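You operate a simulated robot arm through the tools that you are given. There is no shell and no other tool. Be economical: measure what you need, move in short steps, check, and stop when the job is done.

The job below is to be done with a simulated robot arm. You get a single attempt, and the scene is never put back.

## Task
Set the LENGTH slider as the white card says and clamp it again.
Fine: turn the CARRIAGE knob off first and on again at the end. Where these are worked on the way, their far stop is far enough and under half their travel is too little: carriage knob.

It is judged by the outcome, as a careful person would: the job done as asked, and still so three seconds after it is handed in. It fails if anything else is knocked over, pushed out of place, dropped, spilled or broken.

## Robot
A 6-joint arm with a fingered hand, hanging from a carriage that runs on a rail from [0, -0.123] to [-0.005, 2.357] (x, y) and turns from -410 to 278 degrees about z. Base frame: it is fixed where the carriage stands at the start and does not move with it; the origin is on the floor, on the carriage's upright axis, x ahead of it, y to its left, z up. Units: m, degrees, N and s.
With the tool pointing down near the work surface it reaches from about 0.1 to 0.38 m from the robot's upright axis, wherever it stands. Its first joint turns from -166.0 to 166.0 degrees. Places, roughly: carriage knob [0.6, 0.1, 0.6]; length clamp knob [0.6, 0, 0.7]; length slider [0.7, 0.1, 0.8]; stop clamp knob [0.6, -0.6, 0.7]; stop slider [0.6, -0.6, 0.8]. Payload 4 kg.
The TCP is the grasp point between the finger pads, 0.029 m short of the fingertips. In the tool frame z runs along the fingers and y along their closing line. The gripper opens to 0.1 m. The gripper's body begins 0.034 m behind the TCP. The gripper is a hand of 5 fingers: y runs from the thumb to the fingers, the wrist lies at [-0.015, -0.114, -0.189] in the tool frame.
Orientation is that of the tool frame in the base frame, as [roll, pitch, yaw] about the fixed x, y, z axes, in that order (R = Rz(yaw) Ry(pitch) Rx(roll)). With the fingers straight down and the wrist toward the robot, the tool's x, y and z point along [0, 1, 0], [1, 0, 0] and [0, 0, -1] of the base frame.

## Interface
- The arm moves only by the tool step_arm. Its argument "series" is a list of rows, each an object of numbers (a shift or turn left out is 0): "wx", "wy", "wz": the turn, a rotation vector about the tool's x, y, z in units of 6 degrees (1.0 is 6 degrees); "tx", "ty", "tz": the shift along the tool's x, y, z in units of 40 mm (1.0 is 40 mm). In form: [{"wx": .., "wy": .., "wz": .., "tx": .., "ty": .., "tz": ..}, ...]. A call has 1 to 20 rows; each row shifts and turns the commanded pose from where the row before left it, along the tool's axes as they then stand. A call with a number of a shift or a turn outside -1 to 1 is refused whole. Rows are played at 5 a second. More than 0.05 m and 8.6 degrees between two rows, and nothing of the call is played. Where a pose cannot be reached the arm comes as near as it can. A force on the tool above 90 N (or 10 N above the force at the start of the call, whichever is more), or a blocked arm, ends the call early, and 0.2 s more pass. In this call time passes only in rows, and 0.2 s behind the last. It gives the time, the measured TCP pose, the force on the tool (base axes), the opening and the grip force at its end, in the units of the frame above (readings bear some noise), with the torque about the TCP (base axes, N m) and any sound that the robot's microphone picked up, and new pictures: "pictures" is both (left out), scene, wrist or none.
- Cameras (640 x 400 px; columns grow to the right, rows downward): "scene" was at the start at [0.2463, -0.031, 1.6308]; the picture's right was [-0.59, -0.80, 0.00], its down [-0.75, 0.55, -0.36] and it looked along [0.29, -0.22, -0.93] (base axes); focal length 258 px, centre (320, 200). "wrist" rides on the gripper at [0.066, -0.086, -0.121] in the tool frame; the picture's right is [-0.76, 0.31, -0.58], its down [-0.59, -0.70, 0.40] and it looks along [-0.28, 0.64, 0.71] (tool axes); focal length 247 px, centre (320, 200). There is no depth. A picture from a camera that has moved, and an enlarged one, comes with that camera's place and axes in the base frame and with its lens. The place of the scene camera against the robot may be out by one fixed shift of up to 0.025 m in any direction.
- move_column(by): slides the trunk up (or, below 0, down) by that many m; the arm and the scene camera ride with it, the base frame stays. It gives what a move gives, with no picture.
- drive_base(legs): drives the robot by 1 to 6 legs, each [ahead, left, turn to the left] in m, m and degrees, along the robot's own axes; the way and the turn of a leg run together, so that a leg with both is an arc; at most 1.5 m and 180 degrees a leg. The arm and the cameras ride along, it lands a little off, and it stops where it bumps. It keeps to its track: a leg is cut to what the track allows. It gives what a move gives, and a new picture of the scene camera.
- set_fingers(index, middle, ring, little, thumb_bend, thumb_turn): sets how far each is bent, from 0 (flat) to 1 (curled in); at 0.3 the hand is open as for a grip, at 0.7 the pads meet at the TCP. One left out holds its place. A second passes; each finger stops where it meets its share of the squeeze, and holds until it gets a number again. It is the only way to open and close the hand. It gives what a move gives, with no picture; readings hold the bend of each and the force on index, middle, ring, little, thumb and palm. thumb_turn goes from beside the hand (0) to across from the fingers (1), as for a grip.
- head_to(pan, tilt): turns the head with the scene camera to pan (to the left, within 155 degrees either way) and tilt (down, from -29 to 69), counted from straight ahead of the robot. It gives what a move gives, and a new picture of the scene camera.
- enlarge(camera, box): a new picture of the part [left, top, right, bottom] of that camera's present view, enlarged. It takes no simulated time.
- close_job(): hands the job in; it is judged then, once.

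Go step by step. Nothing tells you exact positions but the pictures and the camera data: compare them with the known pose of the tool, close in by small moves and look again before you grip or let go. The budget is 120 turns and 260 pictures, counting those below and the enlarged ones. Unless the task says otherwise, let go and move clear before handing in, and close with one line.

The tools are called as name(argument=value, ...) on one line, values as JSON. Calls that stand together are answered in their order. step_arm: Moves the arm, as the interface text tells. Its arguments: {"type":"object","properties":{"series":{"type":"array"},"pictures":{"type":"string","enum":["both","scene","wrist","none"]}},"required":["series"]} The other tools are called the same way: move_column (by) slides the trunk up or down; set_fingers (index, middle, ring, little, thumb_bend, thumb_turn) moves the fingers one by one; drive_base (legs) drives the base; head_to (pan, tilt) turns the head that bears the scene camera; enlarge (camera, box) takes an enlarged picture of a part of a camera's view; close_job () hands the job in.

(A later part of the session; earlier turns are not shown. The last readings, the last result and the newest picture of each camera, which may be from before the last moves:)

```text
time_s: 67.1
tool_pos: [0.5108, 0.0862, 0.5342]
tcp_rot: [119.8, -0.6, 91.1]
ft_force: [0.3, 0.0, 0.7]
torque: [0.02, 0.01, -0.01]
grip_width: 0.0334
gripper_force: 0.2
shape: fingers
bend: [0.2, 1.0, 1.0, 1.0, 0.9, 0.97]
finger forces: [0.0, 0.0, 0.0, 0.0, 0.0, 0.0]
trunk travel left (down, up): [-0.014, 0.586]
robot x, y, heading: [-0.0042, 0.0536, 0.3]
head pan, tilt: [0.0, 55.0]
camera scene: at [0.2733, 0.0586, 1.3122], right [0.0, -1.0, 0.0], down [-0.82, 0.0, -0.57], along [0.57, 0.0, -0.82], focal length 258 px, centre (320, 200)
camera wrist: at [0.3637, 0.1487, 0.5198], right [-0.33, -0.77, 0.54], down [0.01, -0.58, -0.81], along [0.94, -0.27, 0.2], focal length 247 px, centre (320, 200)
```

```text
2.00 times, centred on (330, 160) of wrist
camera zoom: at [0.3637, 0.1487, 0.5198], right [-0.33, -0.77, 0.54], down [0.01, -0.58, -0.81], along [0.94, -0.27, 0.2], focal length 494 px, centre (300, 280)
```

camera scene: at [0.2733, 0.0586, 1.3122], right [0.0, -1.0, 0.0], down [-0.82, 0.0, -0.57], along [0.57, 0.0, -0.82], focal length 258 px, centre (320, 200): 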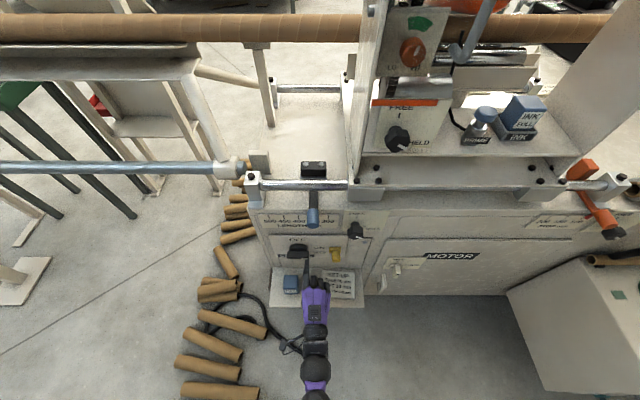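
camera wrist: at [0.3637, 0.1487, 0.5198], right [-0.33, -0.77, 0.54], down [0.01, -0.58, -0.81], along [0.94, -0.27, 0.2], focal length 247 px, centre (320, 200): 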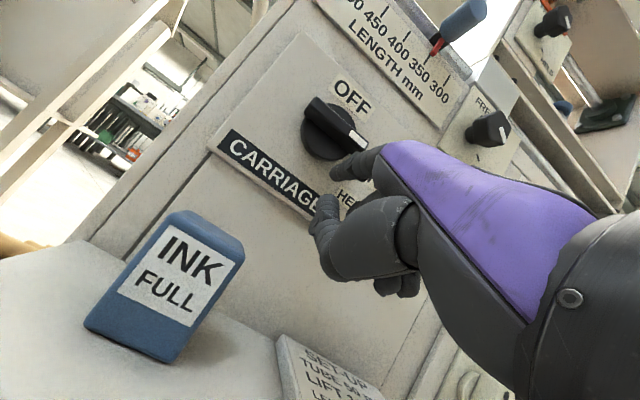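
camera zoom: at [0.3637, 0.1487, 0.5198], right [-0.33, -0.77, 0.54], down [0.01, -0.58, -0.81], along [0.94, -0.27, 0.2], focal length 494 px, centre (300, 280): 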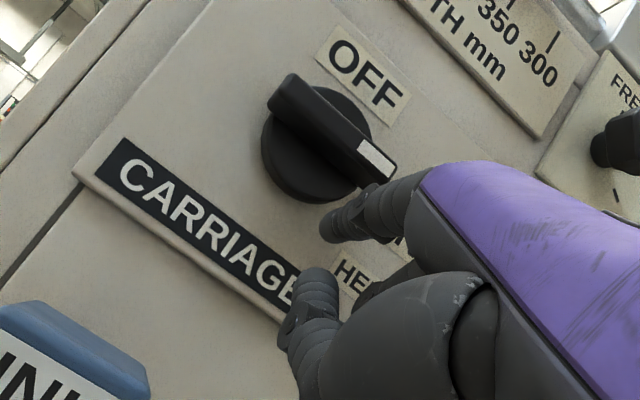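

The finger is beneath the bar. Raising it straight up will swing the bar toward vertical.

step_arm(series=[{"ty": 0.39, "tz": -0.223}, {"ty": 0.39, "tz": -0.223}])

enlarge(camera="wrist", box=[230, 60, 430, 260])

```text
time_s: 67.7
tool_pos: [0.5117, 0.0844, 0.5717]
tcp_rot: [119.6, -0.6, 91.3]
ft_force: [-0.1, -0.4, -0.7]
torque: [0.02, 0.01, -0.02]
grip_width: 0.0328
gripper_force: 0.5
shape: fingers
bend: [0.2, 1.0, 1.0, 1.0, 0.9, 0.97]
finger forces: [0.5, 0.0, 0.0, 0.0, 0.1, 0.1]
trunk travel left (down, up): [-0.014, 0.586]
robot x, y, heading: [0.0023, 0.059, 0.1]
head pan, tilt: [0.0, 55.0]
camera scene: at [0.2734, 0.0585, 1.3122], right [0.0, -1.0, 0.0], down [-0.82, 0.0, -0.57], along [0.57, 0.0, -0.82], focal length 258 px, centre (320, 200)
camera wrist: at [0.3633, 0.1474, 0.556], right [-0.33, -0.77, 0.54], down [0.01, -0.58, -0.81], along [0.94, -0.27, 0.2], focal length 247 px, centre (320, 200)
```

scene: 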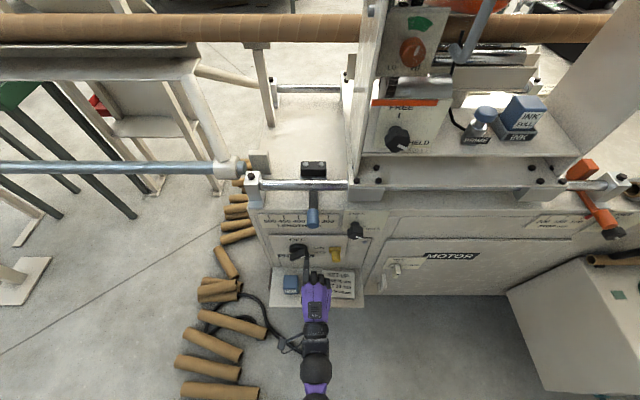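
wrist: 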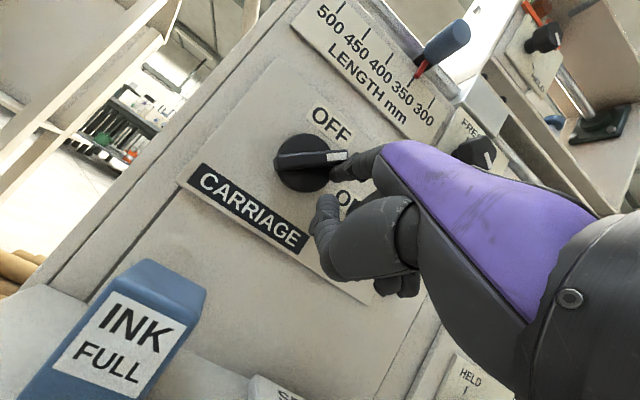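

```text
2.00 times, centred on (330, 160) of wrist
camera zoom: at [0.3633, 0.1474, 0.556], right [-0.33, -0.77, 0.54], down [0.01, -0.58, -0.81], along [0.94, -0.27, 0.2], focal length 494 px, centre (300, 280)
```

zoom: 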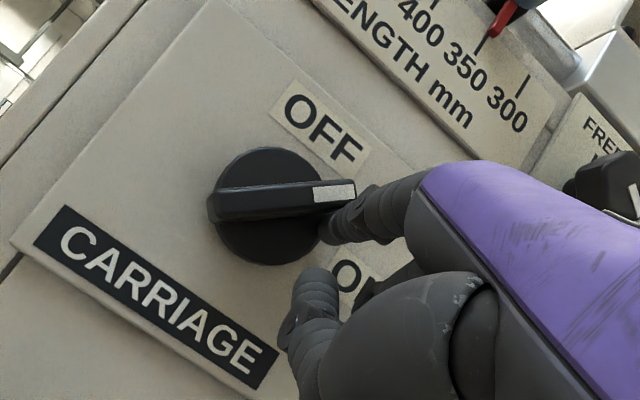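

The knob is turning easily (about 35°). I continue up, then left.

step_arm(series=[{"ty": 0.39, "tz": -0.223}, {"ty": 0.15, "tz": -0.09}, {"tx": 0.15}])

enlarge(camera="wrist", box=[230, 60, 430, 260])

```text
time_s: 68.5
tool_pos: [0.5127, 0.0929, 0.5955]
tcp_rot: [119.8, -0.6, 91.1]
ft_force: [0.0, -0.7, -0.4]
torque: [-0.02, 0.0, 0.02]
grip_width: 0.0329
gripper_force: 0.0
shape: fingers
bend: [0.2, 1.0, 1.0, 1.0, 0.9, 0.97]
finger forces: [0.0, 0.0, 0.0, 0.0, 0.0, 0.0]
trunk travel left (down, up): [-0.014, 0.586]
robot x, y, heading: [-0.0006, 0.052, 0.2]
head pan, tilt: [0.0, 55.0]
camera scene: at [0.2734, 0.0588, 1.3123], right [0.0, -1.0, 0.0], down [-0.82, 0.0, -0.57], along [0.57, 0.0, -0.82], focal length 258 px, centre (320, 200)
camera wrist: at [0.3632, 0.1538, 0.5804], right [-0.33, -0.77, 0.54], down [0.01, -0.58, -0.81], along [0.94, -0.27, 0.2], focal length 247 px, centre (320, 200)
```

scene: 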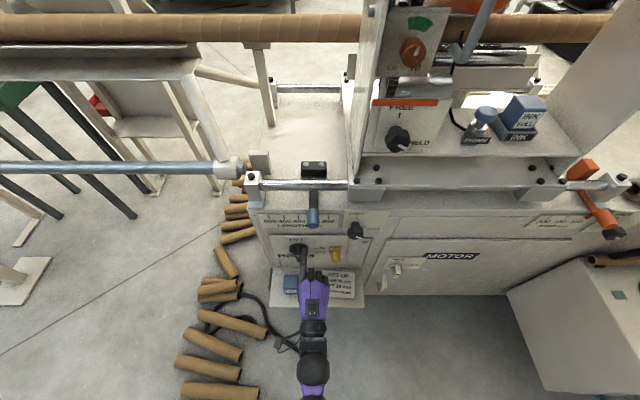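
wrist: 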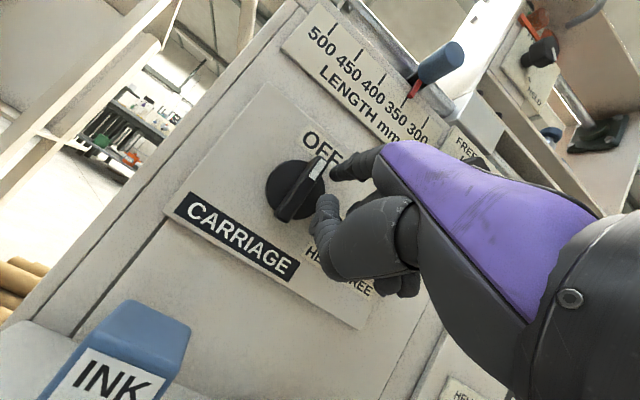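

```text
2.00 times, centred on (330, 160) of wrist
camera zoom: at [0.3632, 0.1538, 0.5804], right [-0.33, -0.77, 0.54], down [0.01, -0.58, -0.81], along [0.94, -0.27, 0.2], focal length 494 px, centre (300, 280)
```

zoom: 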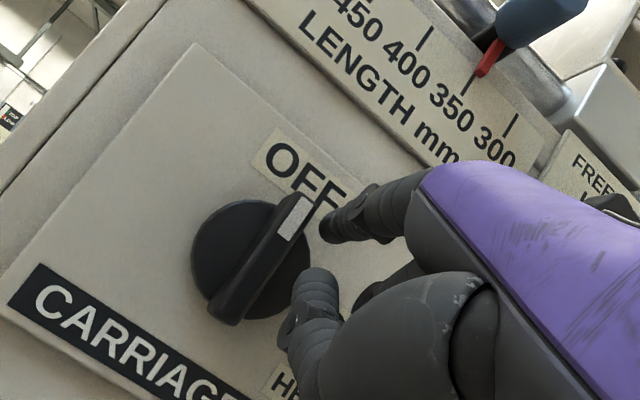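

The bar now points straight at OFF. A small nudge left to make sure of the stop, then retreat.

step_arm(series=[{"tx": 0.12}], pictures="none")

step_arm(series=[{"tx": -0.25}, {"ty": -0.496, "tz": -0.868}, {"ty": -0.496, "tz": -0.868}])

enlarge(camera="wrist", box=[200, 60, 420, 260])

```text
time_s: 68.9
tool_pos: [0.5113, 0.0955, 0.5957]
tcp_rot: [119.7, -0.6, 91.1]
ft_force: [0.6, -0.2, 0.5]
torque: [0.03, 0.02, 0.02]
grip_width: 0.0328
gripper_force: 0.1
shape: fingers
bend: [0.2, 1.0, 1.0, 1.0, 0.9, 0.97]
finger forces: [0.0, 0.0, 0.0, 0.0, 0.1, 0.0]
trunk travel left (down, up): [-0.014, 0.586]
robot x, y, heading: [0.0028, 0.0558, 0.2]
head pan, tilt: [0.0, 55.0]
```

```text
time_s: 69.7
tool_pos: [0.4324, 0.0842, 0.5925]
tcp_rot: [119.7, -0.5, 91.0]
ft_force: [0.2, 0.8, 0.4]
torque: [-0.03, 0.01, 0.01]
grip_width: 0.033
gripper_force: 0.1
shape: fingers
bend: [0.2, 1.0, 1.0, 1.0, 0.9, 0.97]
finger forces: [0.0, 0.0, 0.1, 0.0, 0.0, 0.0]
trunk travel left (down, up): [-0.014, 0.586]
robot x, y, heading: [-0.0005, 0.055, 0.4]
head pan, tilt: [0.0, 55.0]
camera scene: at [0.2727, 0.0585, 1.312], right [0.0, -1.0, 0.0], down [-0.82, 0.0, -0.57], along [0.57, 0.0, -0.82], focal length 258 px, centre (320, 200)
camera wrist: at [0.2827, 0.1465, 0.5783], right [-0.33, -0.77, 0.55], down [0.01, -0.58, -0.81], along [0.94, -0.27, 0.2], focal length 247 px, centre (320, 200)
```

scene: 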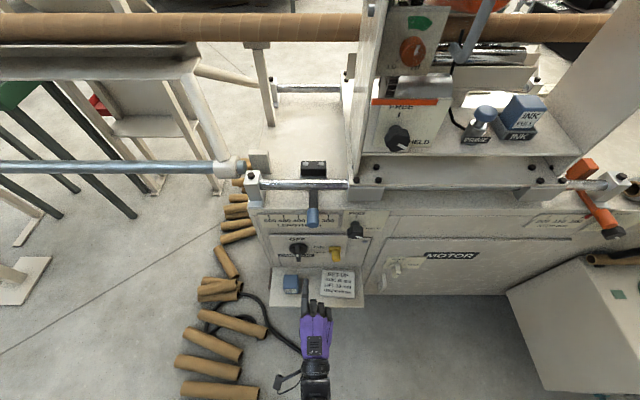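
wrist: 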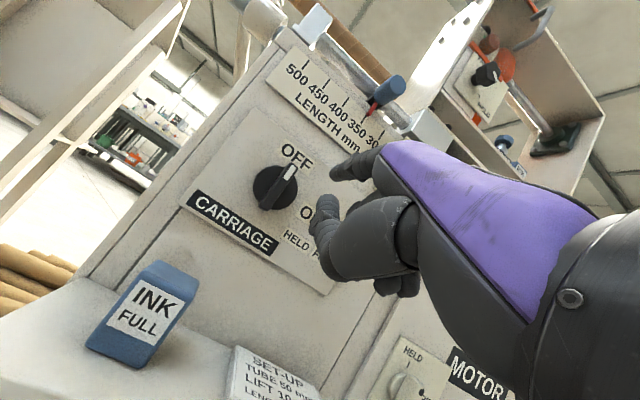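

```text
2.00 times, centred on (310, 160) of wrist
camera zoom: at [0.2827, 0.1465, 0.5783], right [-0.33, -0.77, 0.55], down [0.01, -0.58, -0.81], along [0.94, -0.27, 0.2], focal length 494 px, centre (340, 280)
```

zoom: 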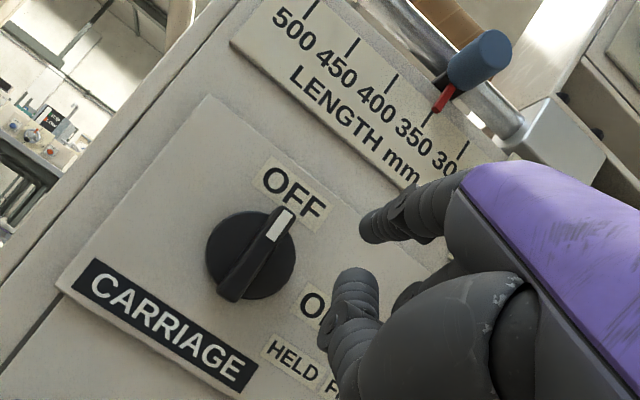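

Carriage is OFF. Next is the clamp knob: I raise the trunk, shift the base right, and open the thumb, index and middle fingers.

move_column(by=0.147)

drive_base(legs=[[0, -0.14, 0]])

set_fingers(index=0.35, middle=0.35, ring=0.35, little=1, thumb_bend=0.3)

step_arm(series=[{"tx": 0.6}, {"wx": -1}, {"wx": -1}, {"wx": -1}])

```text
time_s: 71.4
tool_pos: [0.4339, 0.0843, 0.7398]
tcp_rot: [119.8, -0.6, 91.2]
ft_force: [-0.6, -0.7, 0.2]
torque: [0.03, -0.02, -0.03]
grip_width: 0.0331
gripper_force: 0.0
shape: fingers
bend: [0.2, 1.0, 1.0, 1.0, 0.9, 0.97]
finger forces: [0.0, 0.1, 0.0, 0.1, 0.1, 0.0]
trunk travel left (down, up): [-0.161, 0.439]
robot x, y, heading: [0.0036, 0.0539, 0.3]
head pan, tilt: [0.0, 55.0]
```

```text
time_s: 72.7
tool_pos: [0.4329, -0.0542, 0.7395]
tcp_rot: [119.8, -0.6, 91.1]
ft_force: [0.6, 0.3, 0.2]
torque: [-0.02, 0.0, 0.01]
grip_width: 0.033
gripper_force: 0.0
shape: fingers
bend: [0.2, 1.0, 1.0, 1.0, 0.9, 0.97]
finger forces: [0.1, 0.0, 0.1, 0.1, 0.0, 0.0]
trunk travel left (down, up): [-0.161, 0.439]
robot x, y, heading: [0.0004, -0.0844, 0.3]
head pan, tilt: [0.0, 55.0]
camera scene: at [0.2737, -0.0796, 1.4592], right [0.0, -1.0, 0.0], down [-0.82, 0.0, -0.57], along [0.57, 0.0, -0.82], focal length 258 px, centre (320, 200)
```

scene: 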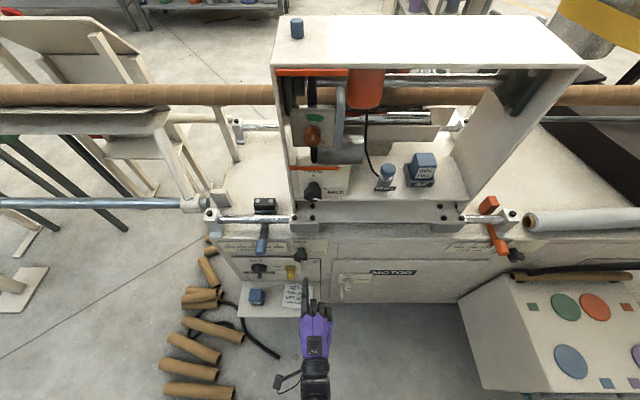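

```text
time_s: 73.7
tool_pos: [0.4336, -0.0527, 0.7411]
tcp_rot: [119.7, -0.6, 91.1]
ft_force: [-0.4, -0.1, -0.2]
torque: [-0.04, 0.01, 0.0]
grip_width: 0.0927
gripper_force: 0.0
shape: fingers
bend: [0.35, 0.35, 0.35, 1.0, 0.3, 0.97]
finger forces: [0.0, 0.1, 0.1, 0.0, 0.0, 0.0]
trunk travel left (down, up): [-0.161, 0.439]
robot x, y, heading: [-0.0002, -0.0789, 0.3]
head pan, tilt: [0.0, 55.0]
```

```text
time_s: 74.7
tool_pos: [0.4319, -0.0299, 0.7408]
tcp_rot: [101.5, -0.6, 91.0]
ft_force: [-0.2, 0.4, -0.2]
torque: [0.01, -0.03, -0.01]
grip_width: 0.0929
gripper_force: 0.1
shape: fingers
bend: [0.35, 0.35, 0.35, 1.0, 0.3, 0.98]
finger forces: [0.0, 0.0, 0.0, 0.1, 0.0, 0.0]
trunk travel left (down, up): [-0.161, 0.439]
robot x, y, heading: [0.0008, -0.0797, 0.1]
head pan, tilt: [0.0, 55.0]
camera scene: at [0.2739, -0.0791, 1.4593], right [0.0, -1.0, 0.0], down [-0.82, 0.0, -0.57], along [0.57, 0.0, -0.82], focal length 258 px, centre (320, 200)
camera wrist: at [0.296, 0.0337, 0.6812], right [-0.49, -0.77, 0.41], down [0.26, -0.58, -0.78], along [0.83, -0.27, 0.48], focal length 247 px, centre (320, 200)
```

scene: 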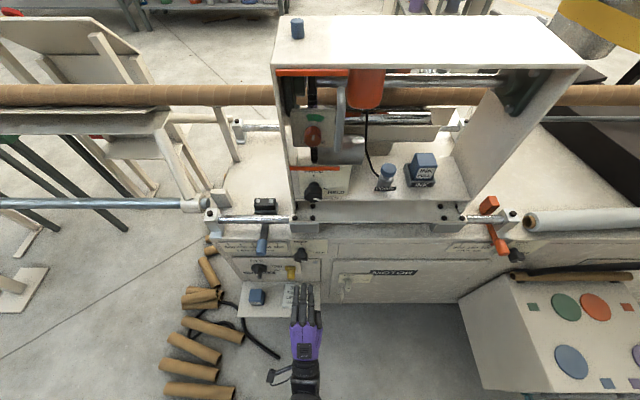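
wrist: 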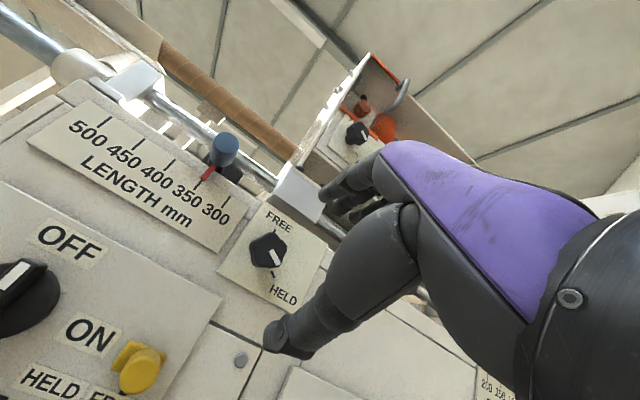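

Now I test how far I can roll here, in small steps.

step_arm(series=[{"wz": 1}, {"wz": 1}, {"wz": 1}, {"wz": 1}], pictures="none")

step_arm(series=[{"wz": 1}, {"wz": 1}], pictures="none")

```text
time_s: 75.7
tool_pos: [0.4324, -0.0298, 0.741]
tcp_rot: [102.9, -24.2, 85.9]
ft_force: [-0.1, -0.1, -0.2]
torque: [0.04, -0.01, 0.02]
grip_width: 0.0927
gripper_force: 0.1
shape: fingers
bend: [0.35, 0.35, 0.35, 1.0, 0.3, 0.98]
finger forces: [0.1, 0.1, 0.1, 0.0, 0.0, 0.0]
trunk travel left (down, up): [-0.161, 0.439]
robot x, y, heading: [0.0017, -0.0819, 0.2]
head pan, tilt: [0.0, 55.0]
```

```text
time_s: 76.3
tool_pos: [0.4337, -0.0286, 0.7401]
tcp_rot: [104.5, -35.9, 82.7]
ft_force: [-0.8, 0.0, -0.4]
torque: [0.0, 0.03, 0.02]
grip_width: 0.0927
gripper_force: 0.1
shape: fingers
bend: [0.35, 0.35, 0.35, 1.0, 0.3, 0.98]
finger forces: [0.0, 0.0, 0.0, 0.1, 0.0, 0.0]
trunk travel left (down, up): [-0.161, 0.439]
robot x, y, heading: [-0.0043, -0.082, 0.2]
head pan, tilt: [0.0, 55.0]
```

step_arm(series=[{"wz": 1}, {"wz": 1}], pictures="none")

step_arm(series=[{"wz": 1}, {"wz": 1}], pictures="none")

```text
time_s: 76.9
tool_pos: [0.4316, -0.0302, 0.7398]
tcp_rot: [107.5, -47.2, 78.1]
ft_force: [-0.6, 0.3, 0.0]
torque: [0.01, 0.0, 0.02]
grip_width: 0.0928
gripper_force: 0.1
shape: fingers
bend: [0.35, 0.35, 0.35, 1.0, 0.3, 0.98]
finger forces: [0.0, 0.0, 0.0, 0.1, 0.0, 0.0]
trunk travel left (down, up): [-0.161, 0.439]
robot x, y, heading: [-0.0001, -0.0848, 0.1]
head pan, tilt: [0.0, 55.0]
```

```text
time_s: 77.5
tool_pos: [0.4318, -0.0306, 0.7402]
tcp_rot: [112.9, -58.6, 71.4]
ft_force: [0.2, 0.4, 0.0]
torque: [0.02, 0.01, -0.01]
grip_width: 0.0927
gripper_force: 0.1
shape: fingers
bend: [0.35, 0.35, 0.35, 1.0, 0.3, 0.98]
finger forces: [0.1, 0.0, 0.1, 0.0, 0.0, 0.0]
trunk travel left (down, up): [-0.161, 0.439]
robot x, y, heading: [0.0003, -0.0814, 0.3]
head pan, tilt: [0.0, 55.0]
```

Roll to +60° works with the TCP staying put. I'll level the tool and move toward the clamp knob (face centre ≈ [0.560, -0.027, 0.745]).

step_arm(series=[{"wx": -0.48, "wy": 0.83}, {"wx": -0.48, "wy": 0.83}, {"tz": 1}, {"tz": 0.5}])

enlarge(camera="scene", box=[240, 220, 370, 350])

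```text
time_s: 78.5
tool_pos: [0.5072, -0.0455, 0.7542]
tcp_rot: [90.3, -60.6, 90.8]
ft_force: [0.4, 0.9, 0.2]
torque: [0.01, 0.02, -0.01]
grip_width: 0.0926
gripper_force: 0.1
shape: fingers
bend: [0.35, 0.35, 0.35, 1.0, 0.3, 0.98]
finger forces: [0.0, 0.0, 0.1, 0.0, 0.0, 0.1]
out of reach, approached as far as the arm can: row 1, 2
trunk travel left (down, up): [-0.161, 0.439]
robot x, y, heading: [-0.0009, -0.0822, 0.4]
head pan, tilt: [0.0, 55.0]
camera scene: at [0.274, -0.0791, 1.4594], right [0.0, -1.0, 0.0], down [-0.82, 0.0, -0.57], along [0.57, 0.0, -0.82], focal length 258 px, centre (320, 200)
camera wrist: at [0.3854, 0.0588, 0.7686], right [-0.57, -0.65, -0.51], down [0.39, 0.33, -0.86], along [0.73, -0.68, 0.06], focal length 247 px, centre (320, 200)
```

scene: 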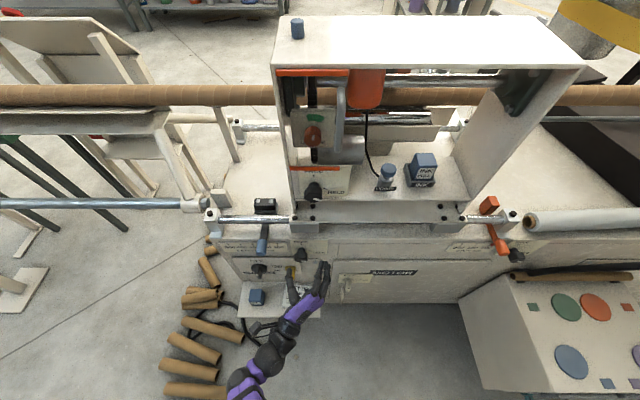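
wrist: 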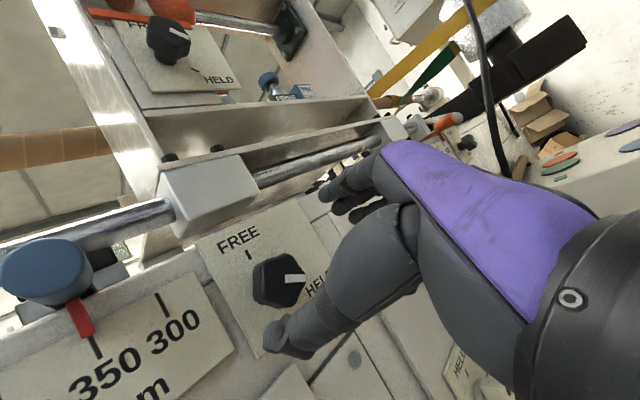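

```text
3.08 times, centred on (305, 285) of scene
camera zoom: at [0.274, -0.0791, 1.4594], right [0.0, -1.0, 0.0], down [-0.82, 0.0, -0.57], along [0.57, 0.0, -0.82], focal length 795 px, centre (366, -62)
```

zoom: 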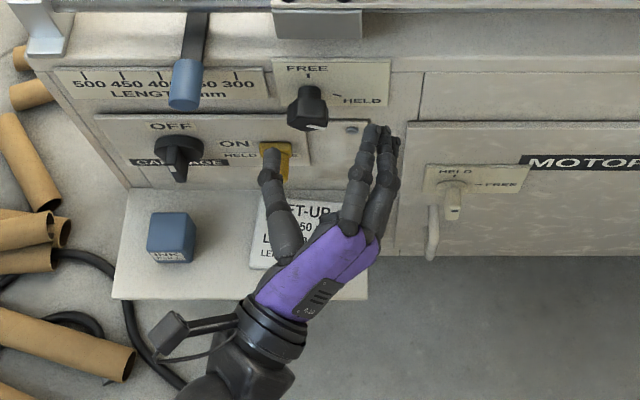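

The travel between HELD and FREE is about 110°. I centre on the knob and advance.

step_arm(series=[{"ty": -0.52}, {"tz": 0.6}])

enlarge(camera="wrist", box=[200, 130, 420, 370])

enlarge(camera="scene", box=[250, 220, 350, 320])

```text
time_s: 79.1
tool_pos: [0.528, -0.0354, 0.7537]
tcp_rot: [90.7, -60.7, 90.6]
ft_force: [0.4, 0.8, 0.2]
torque: [0.02, 0.0, -0.04]
grip_width: 0.0928
gripper_force: 0.1
shape: fingers
bend: [0.35, 0.35, 0.35, 1.0, 0.3, 0.98]
finger forces: [0.1, 0.1, 0.1, 0.0, 0.0, 0.0]
out of reach, approached as far as the arm can: row 1, 2
trunk travel left (down, up): [-0.161, 0.439]
robot x, y, heading: [0.0014, -0.0798, 0.2]
head pan, tilt: [0.0, 55.0]
camera scene: at [0.2742, -0.0791, 1.4595], right [0.0, -1.0, 0.0], down [-0.82, 0.0, -0.57], along [0.57, 0.0, -0.82], focal length 258 px, centre (320, 200)
camera wrist: at [0.4052, 0.0693, 0.7684], right [-0.57, -0.65, -0.51], down [0.39, 0.33, -0.86], along [0.73, -0.68, 0.06], focal length 247 px, centre (320, 200)
```

scene: 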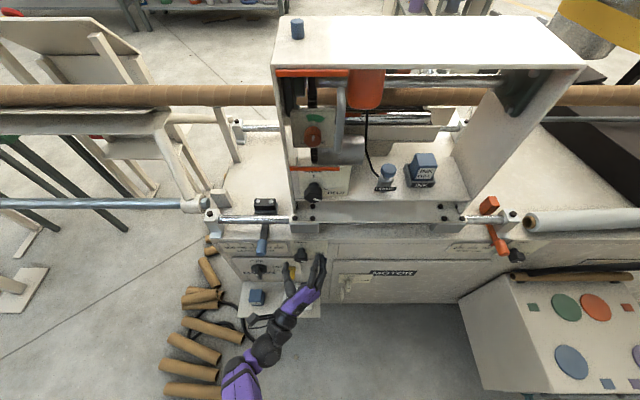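
wrist: 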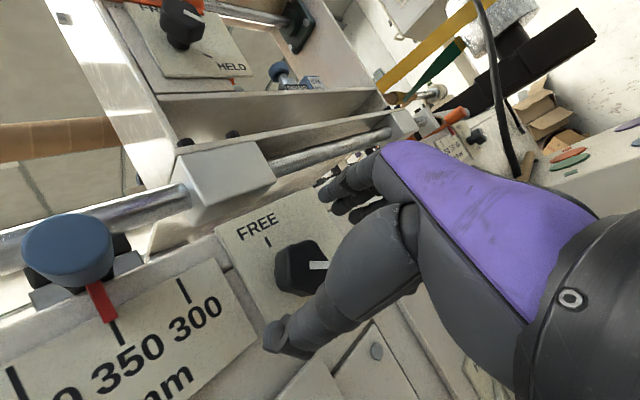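

```text
1.67 times, centred on (310, 250) of wrist
camera zoom: at [0.4052, 0.0693, 0.7684], right [-0.57, -0.65, -0.51], down [0.39, 0.33, -0.86], along [0.73, -0.68, 0.06], focal length 412 px, centre (337, 117)
```

zoom: 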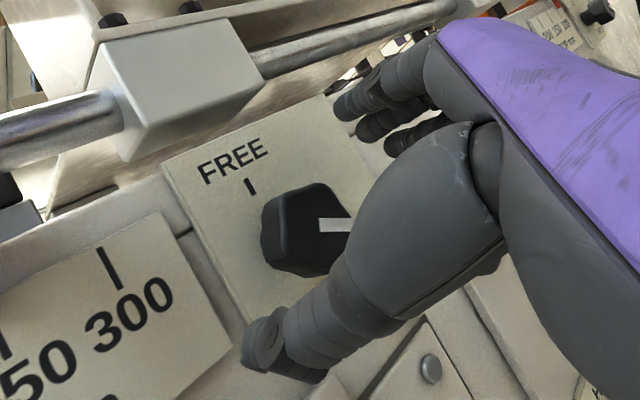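

```text
4.00 times, centred on (300, 270) of scene
camera zoom: at [0.2742, -0.0791, 1.4595], right [0.0, -1.0, 0.0], down [-0.82, 0.0, -0.57], along [0.57, 0.0, -0.82], focal length 1033 px, centre (400, -80)
```

zoom: 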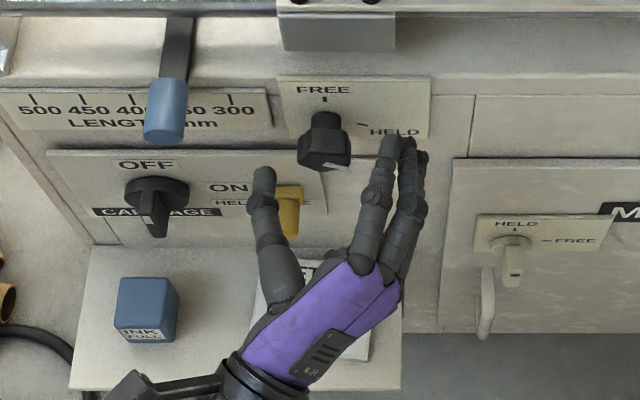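

The pose is at a joint limit. I'll back off slightly, shift the base 5 cm left, and reduce the roll a bit.

step_arm(series=[{"tz": -1}], pictures="none")

drive_base(legs=[[0, 0.05, 0]])

step_arm(series=[{"tx": -0.37, "ty": 0.4}, {"tx": -0.37, "ty": 0.4}, {"wz": -1}, {"wz": -1}], pictures="none")

```text
time_s: 79.5
tool_pos: [0.484, -0.0356, 0.7529]
tcp_rot: [90.7, -60.6, 90.7]
ft_force: [-0.3, -0.3, -0.4]
torque: [-0.01, -0.02, 0.0]
grip_width: 0.0929
gripper_force: 0.0
shape: fingers
bend: [0.35, 0.35, 0.35, 1.0, 0.3, 0.98]
finger forces: [0.1, 0.1, 0.0, 0.1, 0.0, 0.0]
trunk travel left (down, up): [-0.161, 0.439]
robot x, y, heading: [-0.0006, -0.083, 0.3]
head pan, tilt: [0.0, 55.0]
```

```text
time_s: 80.4
tool_pos: [0.4859, 0.0141, 0.7541]
tcp_rot: [90.6, -60.5, 90.5]
ft_force: [0.0, 0.2, -0.1]
torque: [0.01, -0.02, -0.02]
grip_width: 0.0927
gripper_force: 0.0
shape: fingers
bend: [0.35, 0.35, 0.35, 1.0, 0.3, 0.98]
finger forces: [0.0, 0.1, 0.0, 0.0, 0.0, 0.0]
trunk travel left (down, up): [-0.161, 0.439]
robot x, y, heading: [-0.0039, -0.0355, 0.4]
head pan, tilt: [0.0, 55.0]
camera scene: at [0.2736, -0.0289, 1.4593], right [0.0, -1.0, 0.0], down [-0.82, 0.0, -0.57], along [0.57, 0.0, -0.82], focal length 258 px, centre (320, 200)
```

scene: 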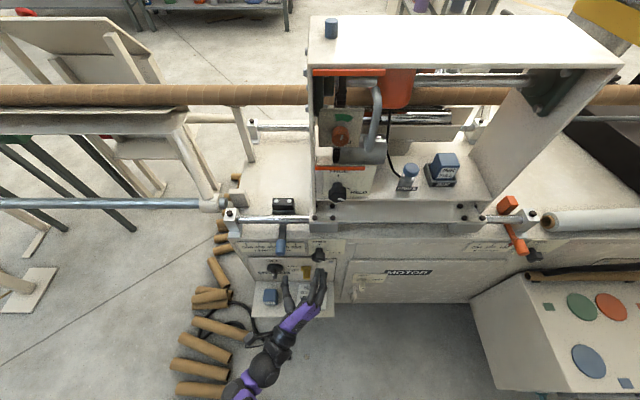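

```text
time_s: 81.4
tool_pos: [0.4854, -0.0292, 0.7452]
tcp_rot: [90.3, -48.4, 90.8]
ft_force: [-0.1, 0.5, -0.7]
torque: [-0.02, -0.01, -0.04]
grip_width: 0.0928
gripper_force: 0.0
shape: fingers
bend: [0.35, 0.35, 0.35, 1.0, 0.3, 0.98]
finger forces: [0.0, 0.0, 0.0, 0.0, 0.1, 0.1]
trunk travel left (down, up): [-0.161, 0.439]
robot x, y, heading: [-0.0035, -0.0371, -0.0]
head pan, tilt: [0.0, 55.0]
```

Well placed now with no limit. Advancing to the knob.

step_arm(series=[{"tz": 0.8}, {"tz": 0.7}])

enlarge(camera="wrist", box=[200, 130, 420, 370])

enlarge(camera="scene", box=[270, 220, 370, 320])

```text
time_s: 82.0
tool_pos: [0.5349, -0.0247, 0.7598]
tcp_rot: [90.0, -48.7, 91.1]
ft_force: [0.0, 0.9, -0.6]
torque: [0.01, 0.01, -0.02]
grip_width: 0.093
gripper_force: 0.1
shape: fingers
bend: [0.35, 0.35, 0.35, 1.0, 0.3, 0.98]
finger forces: [0.0, 0.0, 0.0, 0.1, 0.1, 0.0]
out of reach, approached as far as the arm can: row 1, 2
trunk travel left (down, up): [-0.161, 0.439]
robot x, y, heading: [-0.0001, -0.0324, 0.1]
head pan, tilt: [0.0, 55.0]
camera scene: at [0.2751, -0.0289, 1.4598], right [0.0, -1.0, 0.0], down [-0.82, 0.0, -0.58], along [0.58, 0.0, -0.82], focal length 258 px, centre (320, 200)
camera wrist: at [0.4125, 0.0812, 0.7521], right [-0.56, -0.74, -0.37], down [0.4, 0.15, -0.91], along [0.73, -0.65, 0.21], focal length 247 px, centre (320, 200)
```

scene: 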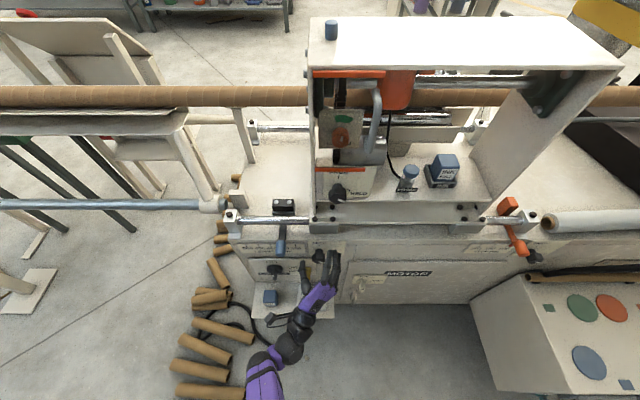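
wrist: 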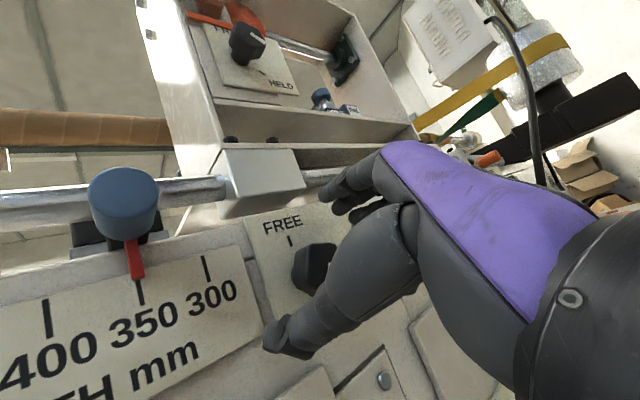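

```text
1.67 times, centred on (310, 250) of wrist
camera zoom: at [0.4125, 0.0812, 0.7521], right [-0.56, -0.74, -0.37], down [0.4, 0.15, -0.91], along [0.73, -0.65, 0.21], focal length 412 px, centre (337, 117)
```

zoom: 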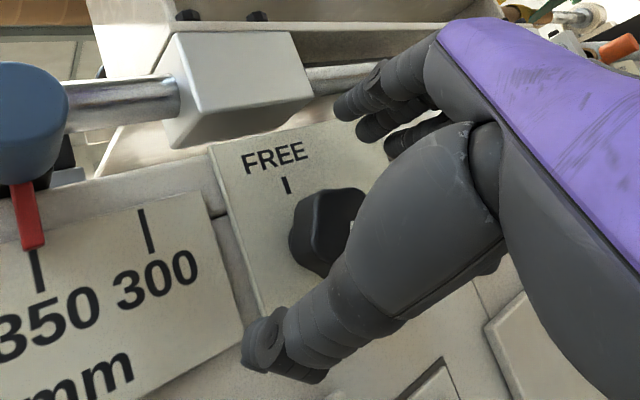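

```text
4.00 times, centred on (320, 270) of scene
camera zoom: at [0.2751, -0.0289, 1.4598], right [0.0, -1.0, 0.0], down [-0.82, 0.0, -0.58], along [0.58, 0.0, -0.82], focal length 1033 px, centre (320, -80)
```

zoom: 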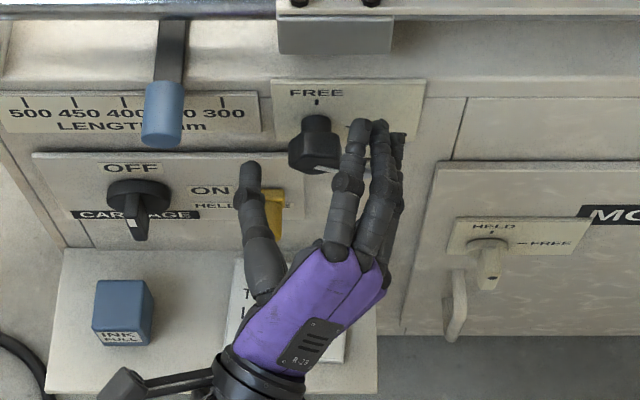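

The arm drifts upward at full forward reach, so I'll lower the trunk and raise the hand relative to it.

step_arm(series=[{"tz": -1}], pictures="none")

move_column(by=-0.08)

step_arm(series=[{"tx": 0.75, "ty": 0.66}, {"tx": 0.47, "ty": 0.41}], pictures="none")

step_arm(series=[{"tz": 0.75}, {"tz": 0.75}], pictures="none")

```text
time_s: 82.4
tool_pos: [0.4922, -0.0259, 0.7587]
tcp_rot: [90.4, -48.6, 90.7]
ft_force: [0.2, 0.5, 0.4]
torque: [-0.02, -0.02, -0.04]
grip_width: 0.0925
gripper_force: 0.1
shape: fingers
bend: [0.35, 0.35, 0.35, 1.0, 0.3, 0.98]
finger forces: [0.1, 0.0, 0.0, 0.1, 0.0, 0.0]
trunk travel left (down, up): [-0.161, 0.439]
robot x, y, heading: [0.0001, -0.0338, 0.6]
head pan, tilt: [0.0, 55.0]
```

```text
time_s: 83.6
tool_pos: [0.4933, -0.0269, 0.6786]
tcp_rot: [90.3, -48.6, 90.9]
ft_force: [-0.2, 0.4, -0.1]
torque: [-0.01, 0.03, -0.02]
grip_width: 0.093
gripper_force: 0.1
shape: fingers
bend: [0.35, 0.35, 0.35, 1.0, 0.3, 0.98]
finger forces: [0.0, 0.0, 0.1, 0.0, 0.1, 0.0]
trunk travel left (down, up): [-0.081, 0.519]
robot x, y, heading: [-0.0, -0.033, 0.1]
head pan, tilt: [0.0, 55.0]
```

```text
time_s: 84.2
tool_pos: [0.4914, -0.0266, 0.7435]
tcp_rot: [90.4, -48.5, 90.8]
ft_force: [-0.5, -0.2, -0.4]
torque: [0.03, 0.0, -0.01]
grip_width: 0.0927
gripper_force: 0.0
shape: fingers
bend: [0.35, 0.35, 0.35, 1.0, 0.3, 0.98]
finger forces: [0.1, 0.1, 0.0, 0.1, 0.1, 0.0]
trunk travel left (down, up): [-0.081, 0.519]
robot x, y, heading: [-0.0015, -0.0323, 0.1]
head pan, tilt: [0.0, 55.0]
```

```text
time_s: 84.8
tool_pos: [0.5519, -0.0248, 0.743]
tcp_rot: [90.3, -48.6, 90.9]
ft_force: [0.1, -0.1, -0.2]
torque: [-0.01, 0.02, 0.01]
grip_width: 0.0929
gripper_force: 0.0
shape: fingers
bend: [0.35, 0.35, 0.35, 1.0, 0.3, 0.98]
finger forces: [0.0, 0.1, 0.0, 0.0, 0.1, 0.0]
trunk travel left (down, up): [-0.081, 0.519]
robot x, y, heading: [-0.0022, -0.0307, 0.1]
head pan, tilt: [0.0, 55.0]
```

Now exactly at the knob with no limit. Close thumb and fingers gently.

set_fingers(index=0.7, middle=0.7, ring=0.7, thumb_bend=0.7)

step_arm(series=[{"wz": 0}])

enlarge(camera="wrist", box=[230, 150, 430, 350])

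enlarge(camera="scene", box=[270, 220, 370, 320])

```text
time_s: 85.8
tool_pos: [0.5531, -0.0274, 0.7431]
tcp_rot: [90.2, -48.5, 90.9]
ft_force: [-0.8, -9.3, 10.4]
torque: [0.04, -0.21, -0.14]
grip_width: 0.0272
gripper_force: 12.3
shape: fingers
bend: [0.58, 0.65, 0.7, 1.0, 0.65, 0.97]
finger forces: [14.8, 4.9, 0.1, 0.1, 6.2, 0.0]
trunk travel left (down, up): [-0.081, 0.519]
robot x, y, heading: [0.0031, -0.0338, 0.3]
head pan, tilt: [0.0, 55.0]
```

```text
time_s: 86.2
tool_pos: [0.5517, -0.0265, 0.7438]
tcp_rot: [90.2, -48.5, 90.9]
ft_force: [-1.2, -9.6, 12.8]
torque: [0.01, -0.18, -0.18]
grip_width: 0.0271
gripper_force: 13.0
shape: fingers
bend: [0.58, 0.65, 0.7, 1.0, 0.65, 0.97]
finger forces: [15.3, 4.9, 0.0, 0.1, 6.1, 0.1]
trunk travel left (down, up): [-0.081, 0.519]
robot x, y, heading: [0.0036, -0.0323, 0.2]
head pan, tilt: [0.0, 55.0]
camera scene: at [0.2741, -0.0308, 1.3795], right [0.0, -1.0, 0.0], down [-0.82, 0.0, -0.57], along [0.57, 0.0, -0.82], focal length 258 px, centre (320, 200)
camera wrist: at [0.4297, 0.0776, 0.7352], right [-0.56, -0.74, -0.36], down [0.39, 0.14, -0.91], along [0.73, -0.66, 0.21], focal length 247 px, centre (320, 200)
```

scene: 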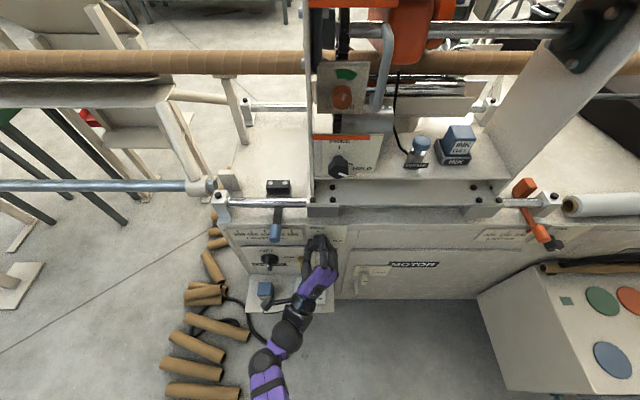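
wrist: 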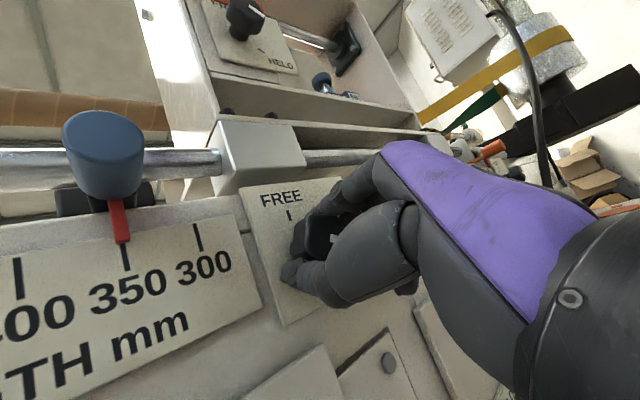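

```text
2.00 times, centred on (330, 250) of wrist
camera zoom: at [0.4297, 0.0776, 0.7352], right [-0.56, -0.74, -0.36], down [0.39, 0.14, -0.91], along [0.73, -0.66, 0.21], focal length 494 px, centre (300, 100)
```

zoom: 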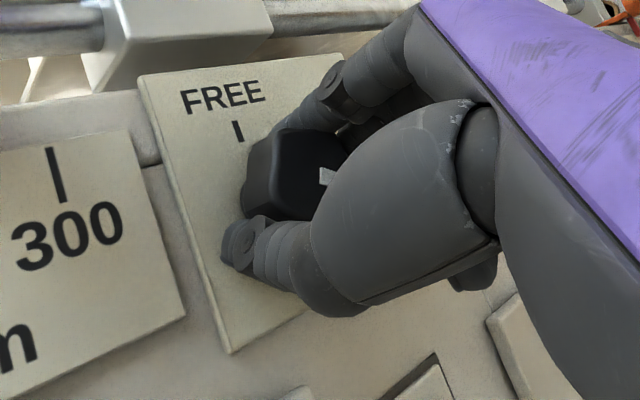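

```text
4.00 times, centred on (320, 270) of scene
camera zoom: at [0.2741, -0.0308, 1.3795], right [0.0, -1.0, 0.0], down [-0.82, 0.0, -0.57], along [0.57, 0.0, -0.82], focal length 1033 px, centre (320, -80)
```

zoom: 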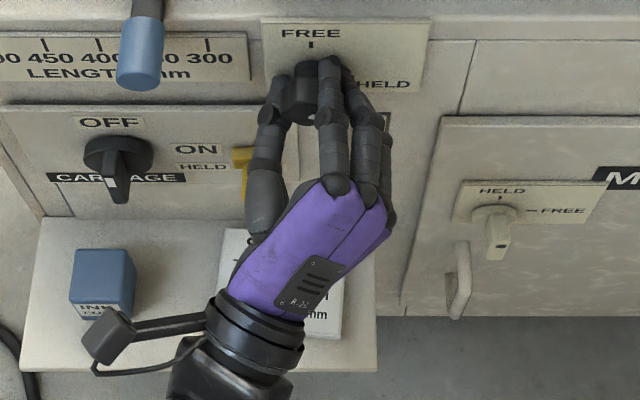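

Knob is gripped. Twist counter-clockwise in increments, watching force and reach.

step_arm(series=[{"wz": -1}, {"wz": -1}, {"wz": -1}, {"wz": -1}])

enlarge(camera="wrist", box=[230, 150, 430, 350])

```text
time_s: 87.2
tool_pos: [0.551, -0.0275, 0.7437]
tcp_rot: [90.2, -24.4, 90.9]
ft_force: [-3.8, -8.4, 12.0]
torque: [0.05, -0.21, -0.15]
grip_width: 0.0269
gripper_force: 13.5
shape: fingers
bend: [0.58, 0.65, 0.7, 1.0, 0.65, 0.97]
finger forces: [14.5, 6.4, 0.0, 0.0, 6.4, 0.0]
trunk travel left (down, up): [-0.081, 0.519]
robot x, y, heading: [-0.0008, -0.0304, -0.0]
head pan, tilt: [0.0, 55.0]
camera scene: at [0.2736, -0.0307, 1.3793], right [0.0, -1.0, 0.0], down [-0.82, 0.0, -0.57], along [0.57, 0.0, -0.82], focal length 258 px, centre (320, 200)
camera wrist: at [0.4303, 0.0652, 0.692], right [-0.56, -0.83, -0.03], down [0.4, -0.24, -0.88], along [0.72, -0.51, 0.47], focal length 247 px, centre (320, 200)
```

scene: 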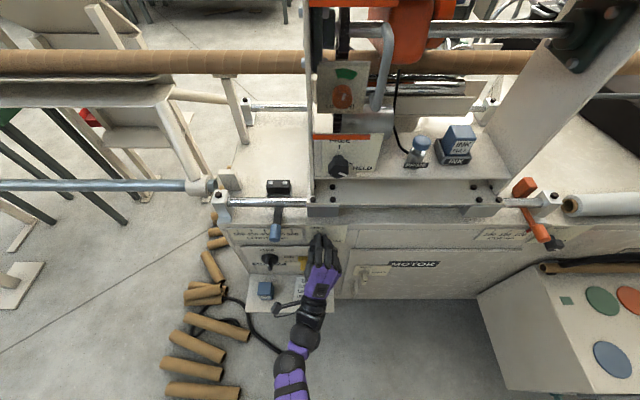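
wrist: 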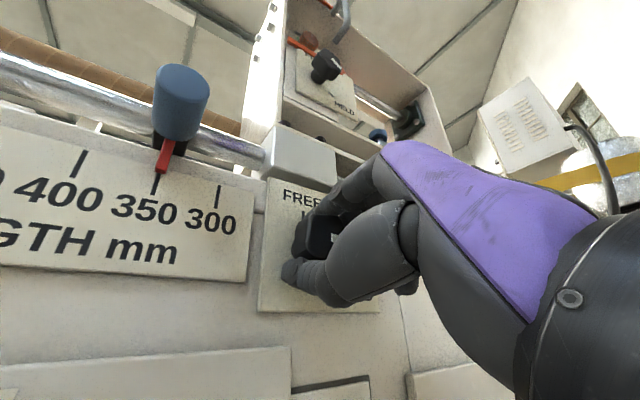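

```text
2.00 times, centred on (330, 250) of wrist
camera zoom: at [0.4303, 0.0652, 0.692], right [-0.56, -0.83, -0.03], down [0.4, -0.24, -0.88], along [0.72, -0.51, 0.47], focal length 494 px, centre (300, 100)
```

zoom: 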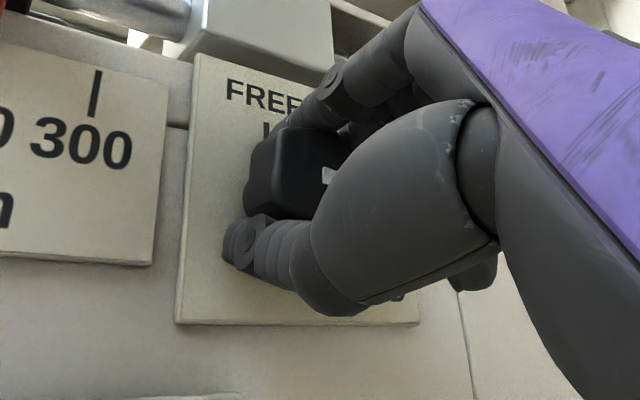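

The knob turns with the hand. Continuing.

step_arm(series=[{"wz": -1}, {"wz": -1}, {"wz": -1}], pictures="none")

step_arm(series=[{"wz": -1}, {"wz": -1}])

```text
time_s: 88.0
tool_pos: [0.5521, -0.0267, 0.7426]
tcp_rot: [90.2, -6.4, 91.0]
ft_force: [-3.3, -6.5, 11.9]
torque: [0.01, -0.17, -0.09]
grip_width: 0.0269
gripper_force: 12.8
shape: fingers
bend: [0.58, 0.64, 0.7, 1.0, 0.65, 0.98]
finger forces: [13.0, 6.6, 0.1, 0.0, 6.8, 0.1]
trunk travel left (down, up): [-0.081, 0.519]
robot x, y, heading: [0.003, -0.0341, 0.2]
head pan, tilt: [0.0, 55.0]
```

```text
time_s: 88.6
tool_pos: [0.5518, -0.0266, 0.7437]
tcp_rot: [90.2, 5.5, 91.0]
ft_force: [-4.1, -6.3, 12.7]
torque: [0.03, -0.2, -0.11]
grip_width: 0.0267
gripper_force: 13.0
shape: fingers
bend: [0.58, 0.64, 0.7, 1.0, 0.65, 0.98]
finger forces: [12.3, 6.4, 0.0, 0.1, 6.8, 0.1]
trunk travel left (down, up): [-0.081, 0.519]
robot x, y, heading: [0.0001, -0.0293, 0.4]
head pan, tilt: [0.0, 55.0]
camera scene: at [0.2737, -0.0301, 1.3793], right [0.0, -1.0, 0.0], down [-0.82, 0.0, -0.57], along [0.57, 0.0, -0.82], focal length 258 px, centre (320, 200)
camera wrist: at [0.4309, 0.0275, 0.6516], right [-0.56, -0.73, 0.38], down [0.41, -0.65, -0.64], along [0.72, -0.21, 0.66], focal length 247 px, centre (320, 200)
```

scene: 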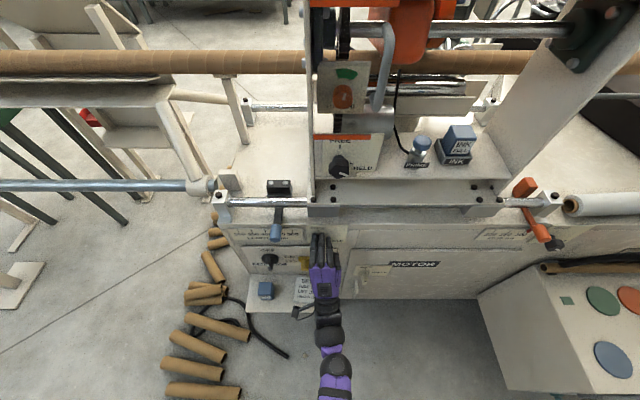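
wrist: 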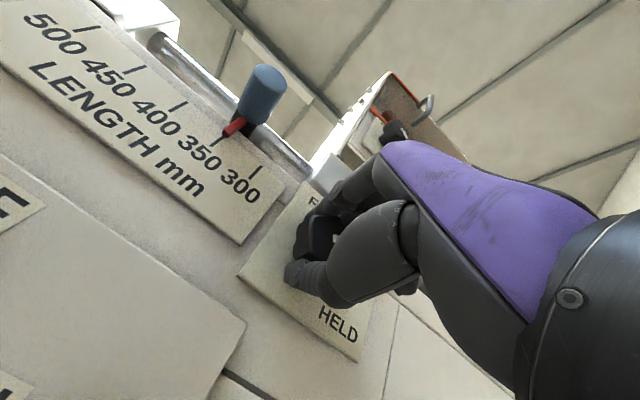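

step_arm(series=[{"wz": -1}, {"wz": -1}], pictures="none")

step_arm(series=[{"wz": -1}, {"wz": -1}], pictures="none")

```text
time_s: 89.2
tool_pos: [0.5539, -0.0266, 0.7441]
tcp_rot: [90.2, 17.6, 91.1]
ft_force: [-4.7, -5.7, 12.9]
torque: [0.03, -0.18, -0.06]
grip_width: 0.0266
gripper_force: 13.0
shape: fingers
bend: [0.58, 0.64, 0.7, 1.0, 0.65, 0.99]
finger forces: [11.6, 7.5, 0.0, 0.0, 7.0, 0.0]
trunk travel left (down, up): [-0.081, 0.519]
robot x, y, heading: [0.0025, -0.0359, 0.0]
head pan, tilt: [0.0, 55.0]
```

```text
time_s: 89.8
tool_pos: [0.5521, -0.0264, 0.7438]
tcp_rot: [90.1, 29.5, 91.1]
ft_force: [-3.0, -4.4, 12.9]
torque: [0.03, -0.18, -0.1]
grip_width: 0.0264
gripper_force: 12.4
shape: fingers
bend: [0.59, 0.64, 0.7, 1.0, 0.65, 0.99]
finger forces: [10.4, 7.5, 0.0, 0.1, 7.5, 0.0]
trunk travel left (down, up): [-0.081, 0.519]
robot x, y, heading: [0.0055, -0.031, 0.1]
head pan, tilt: [0.0, 55.0]
```

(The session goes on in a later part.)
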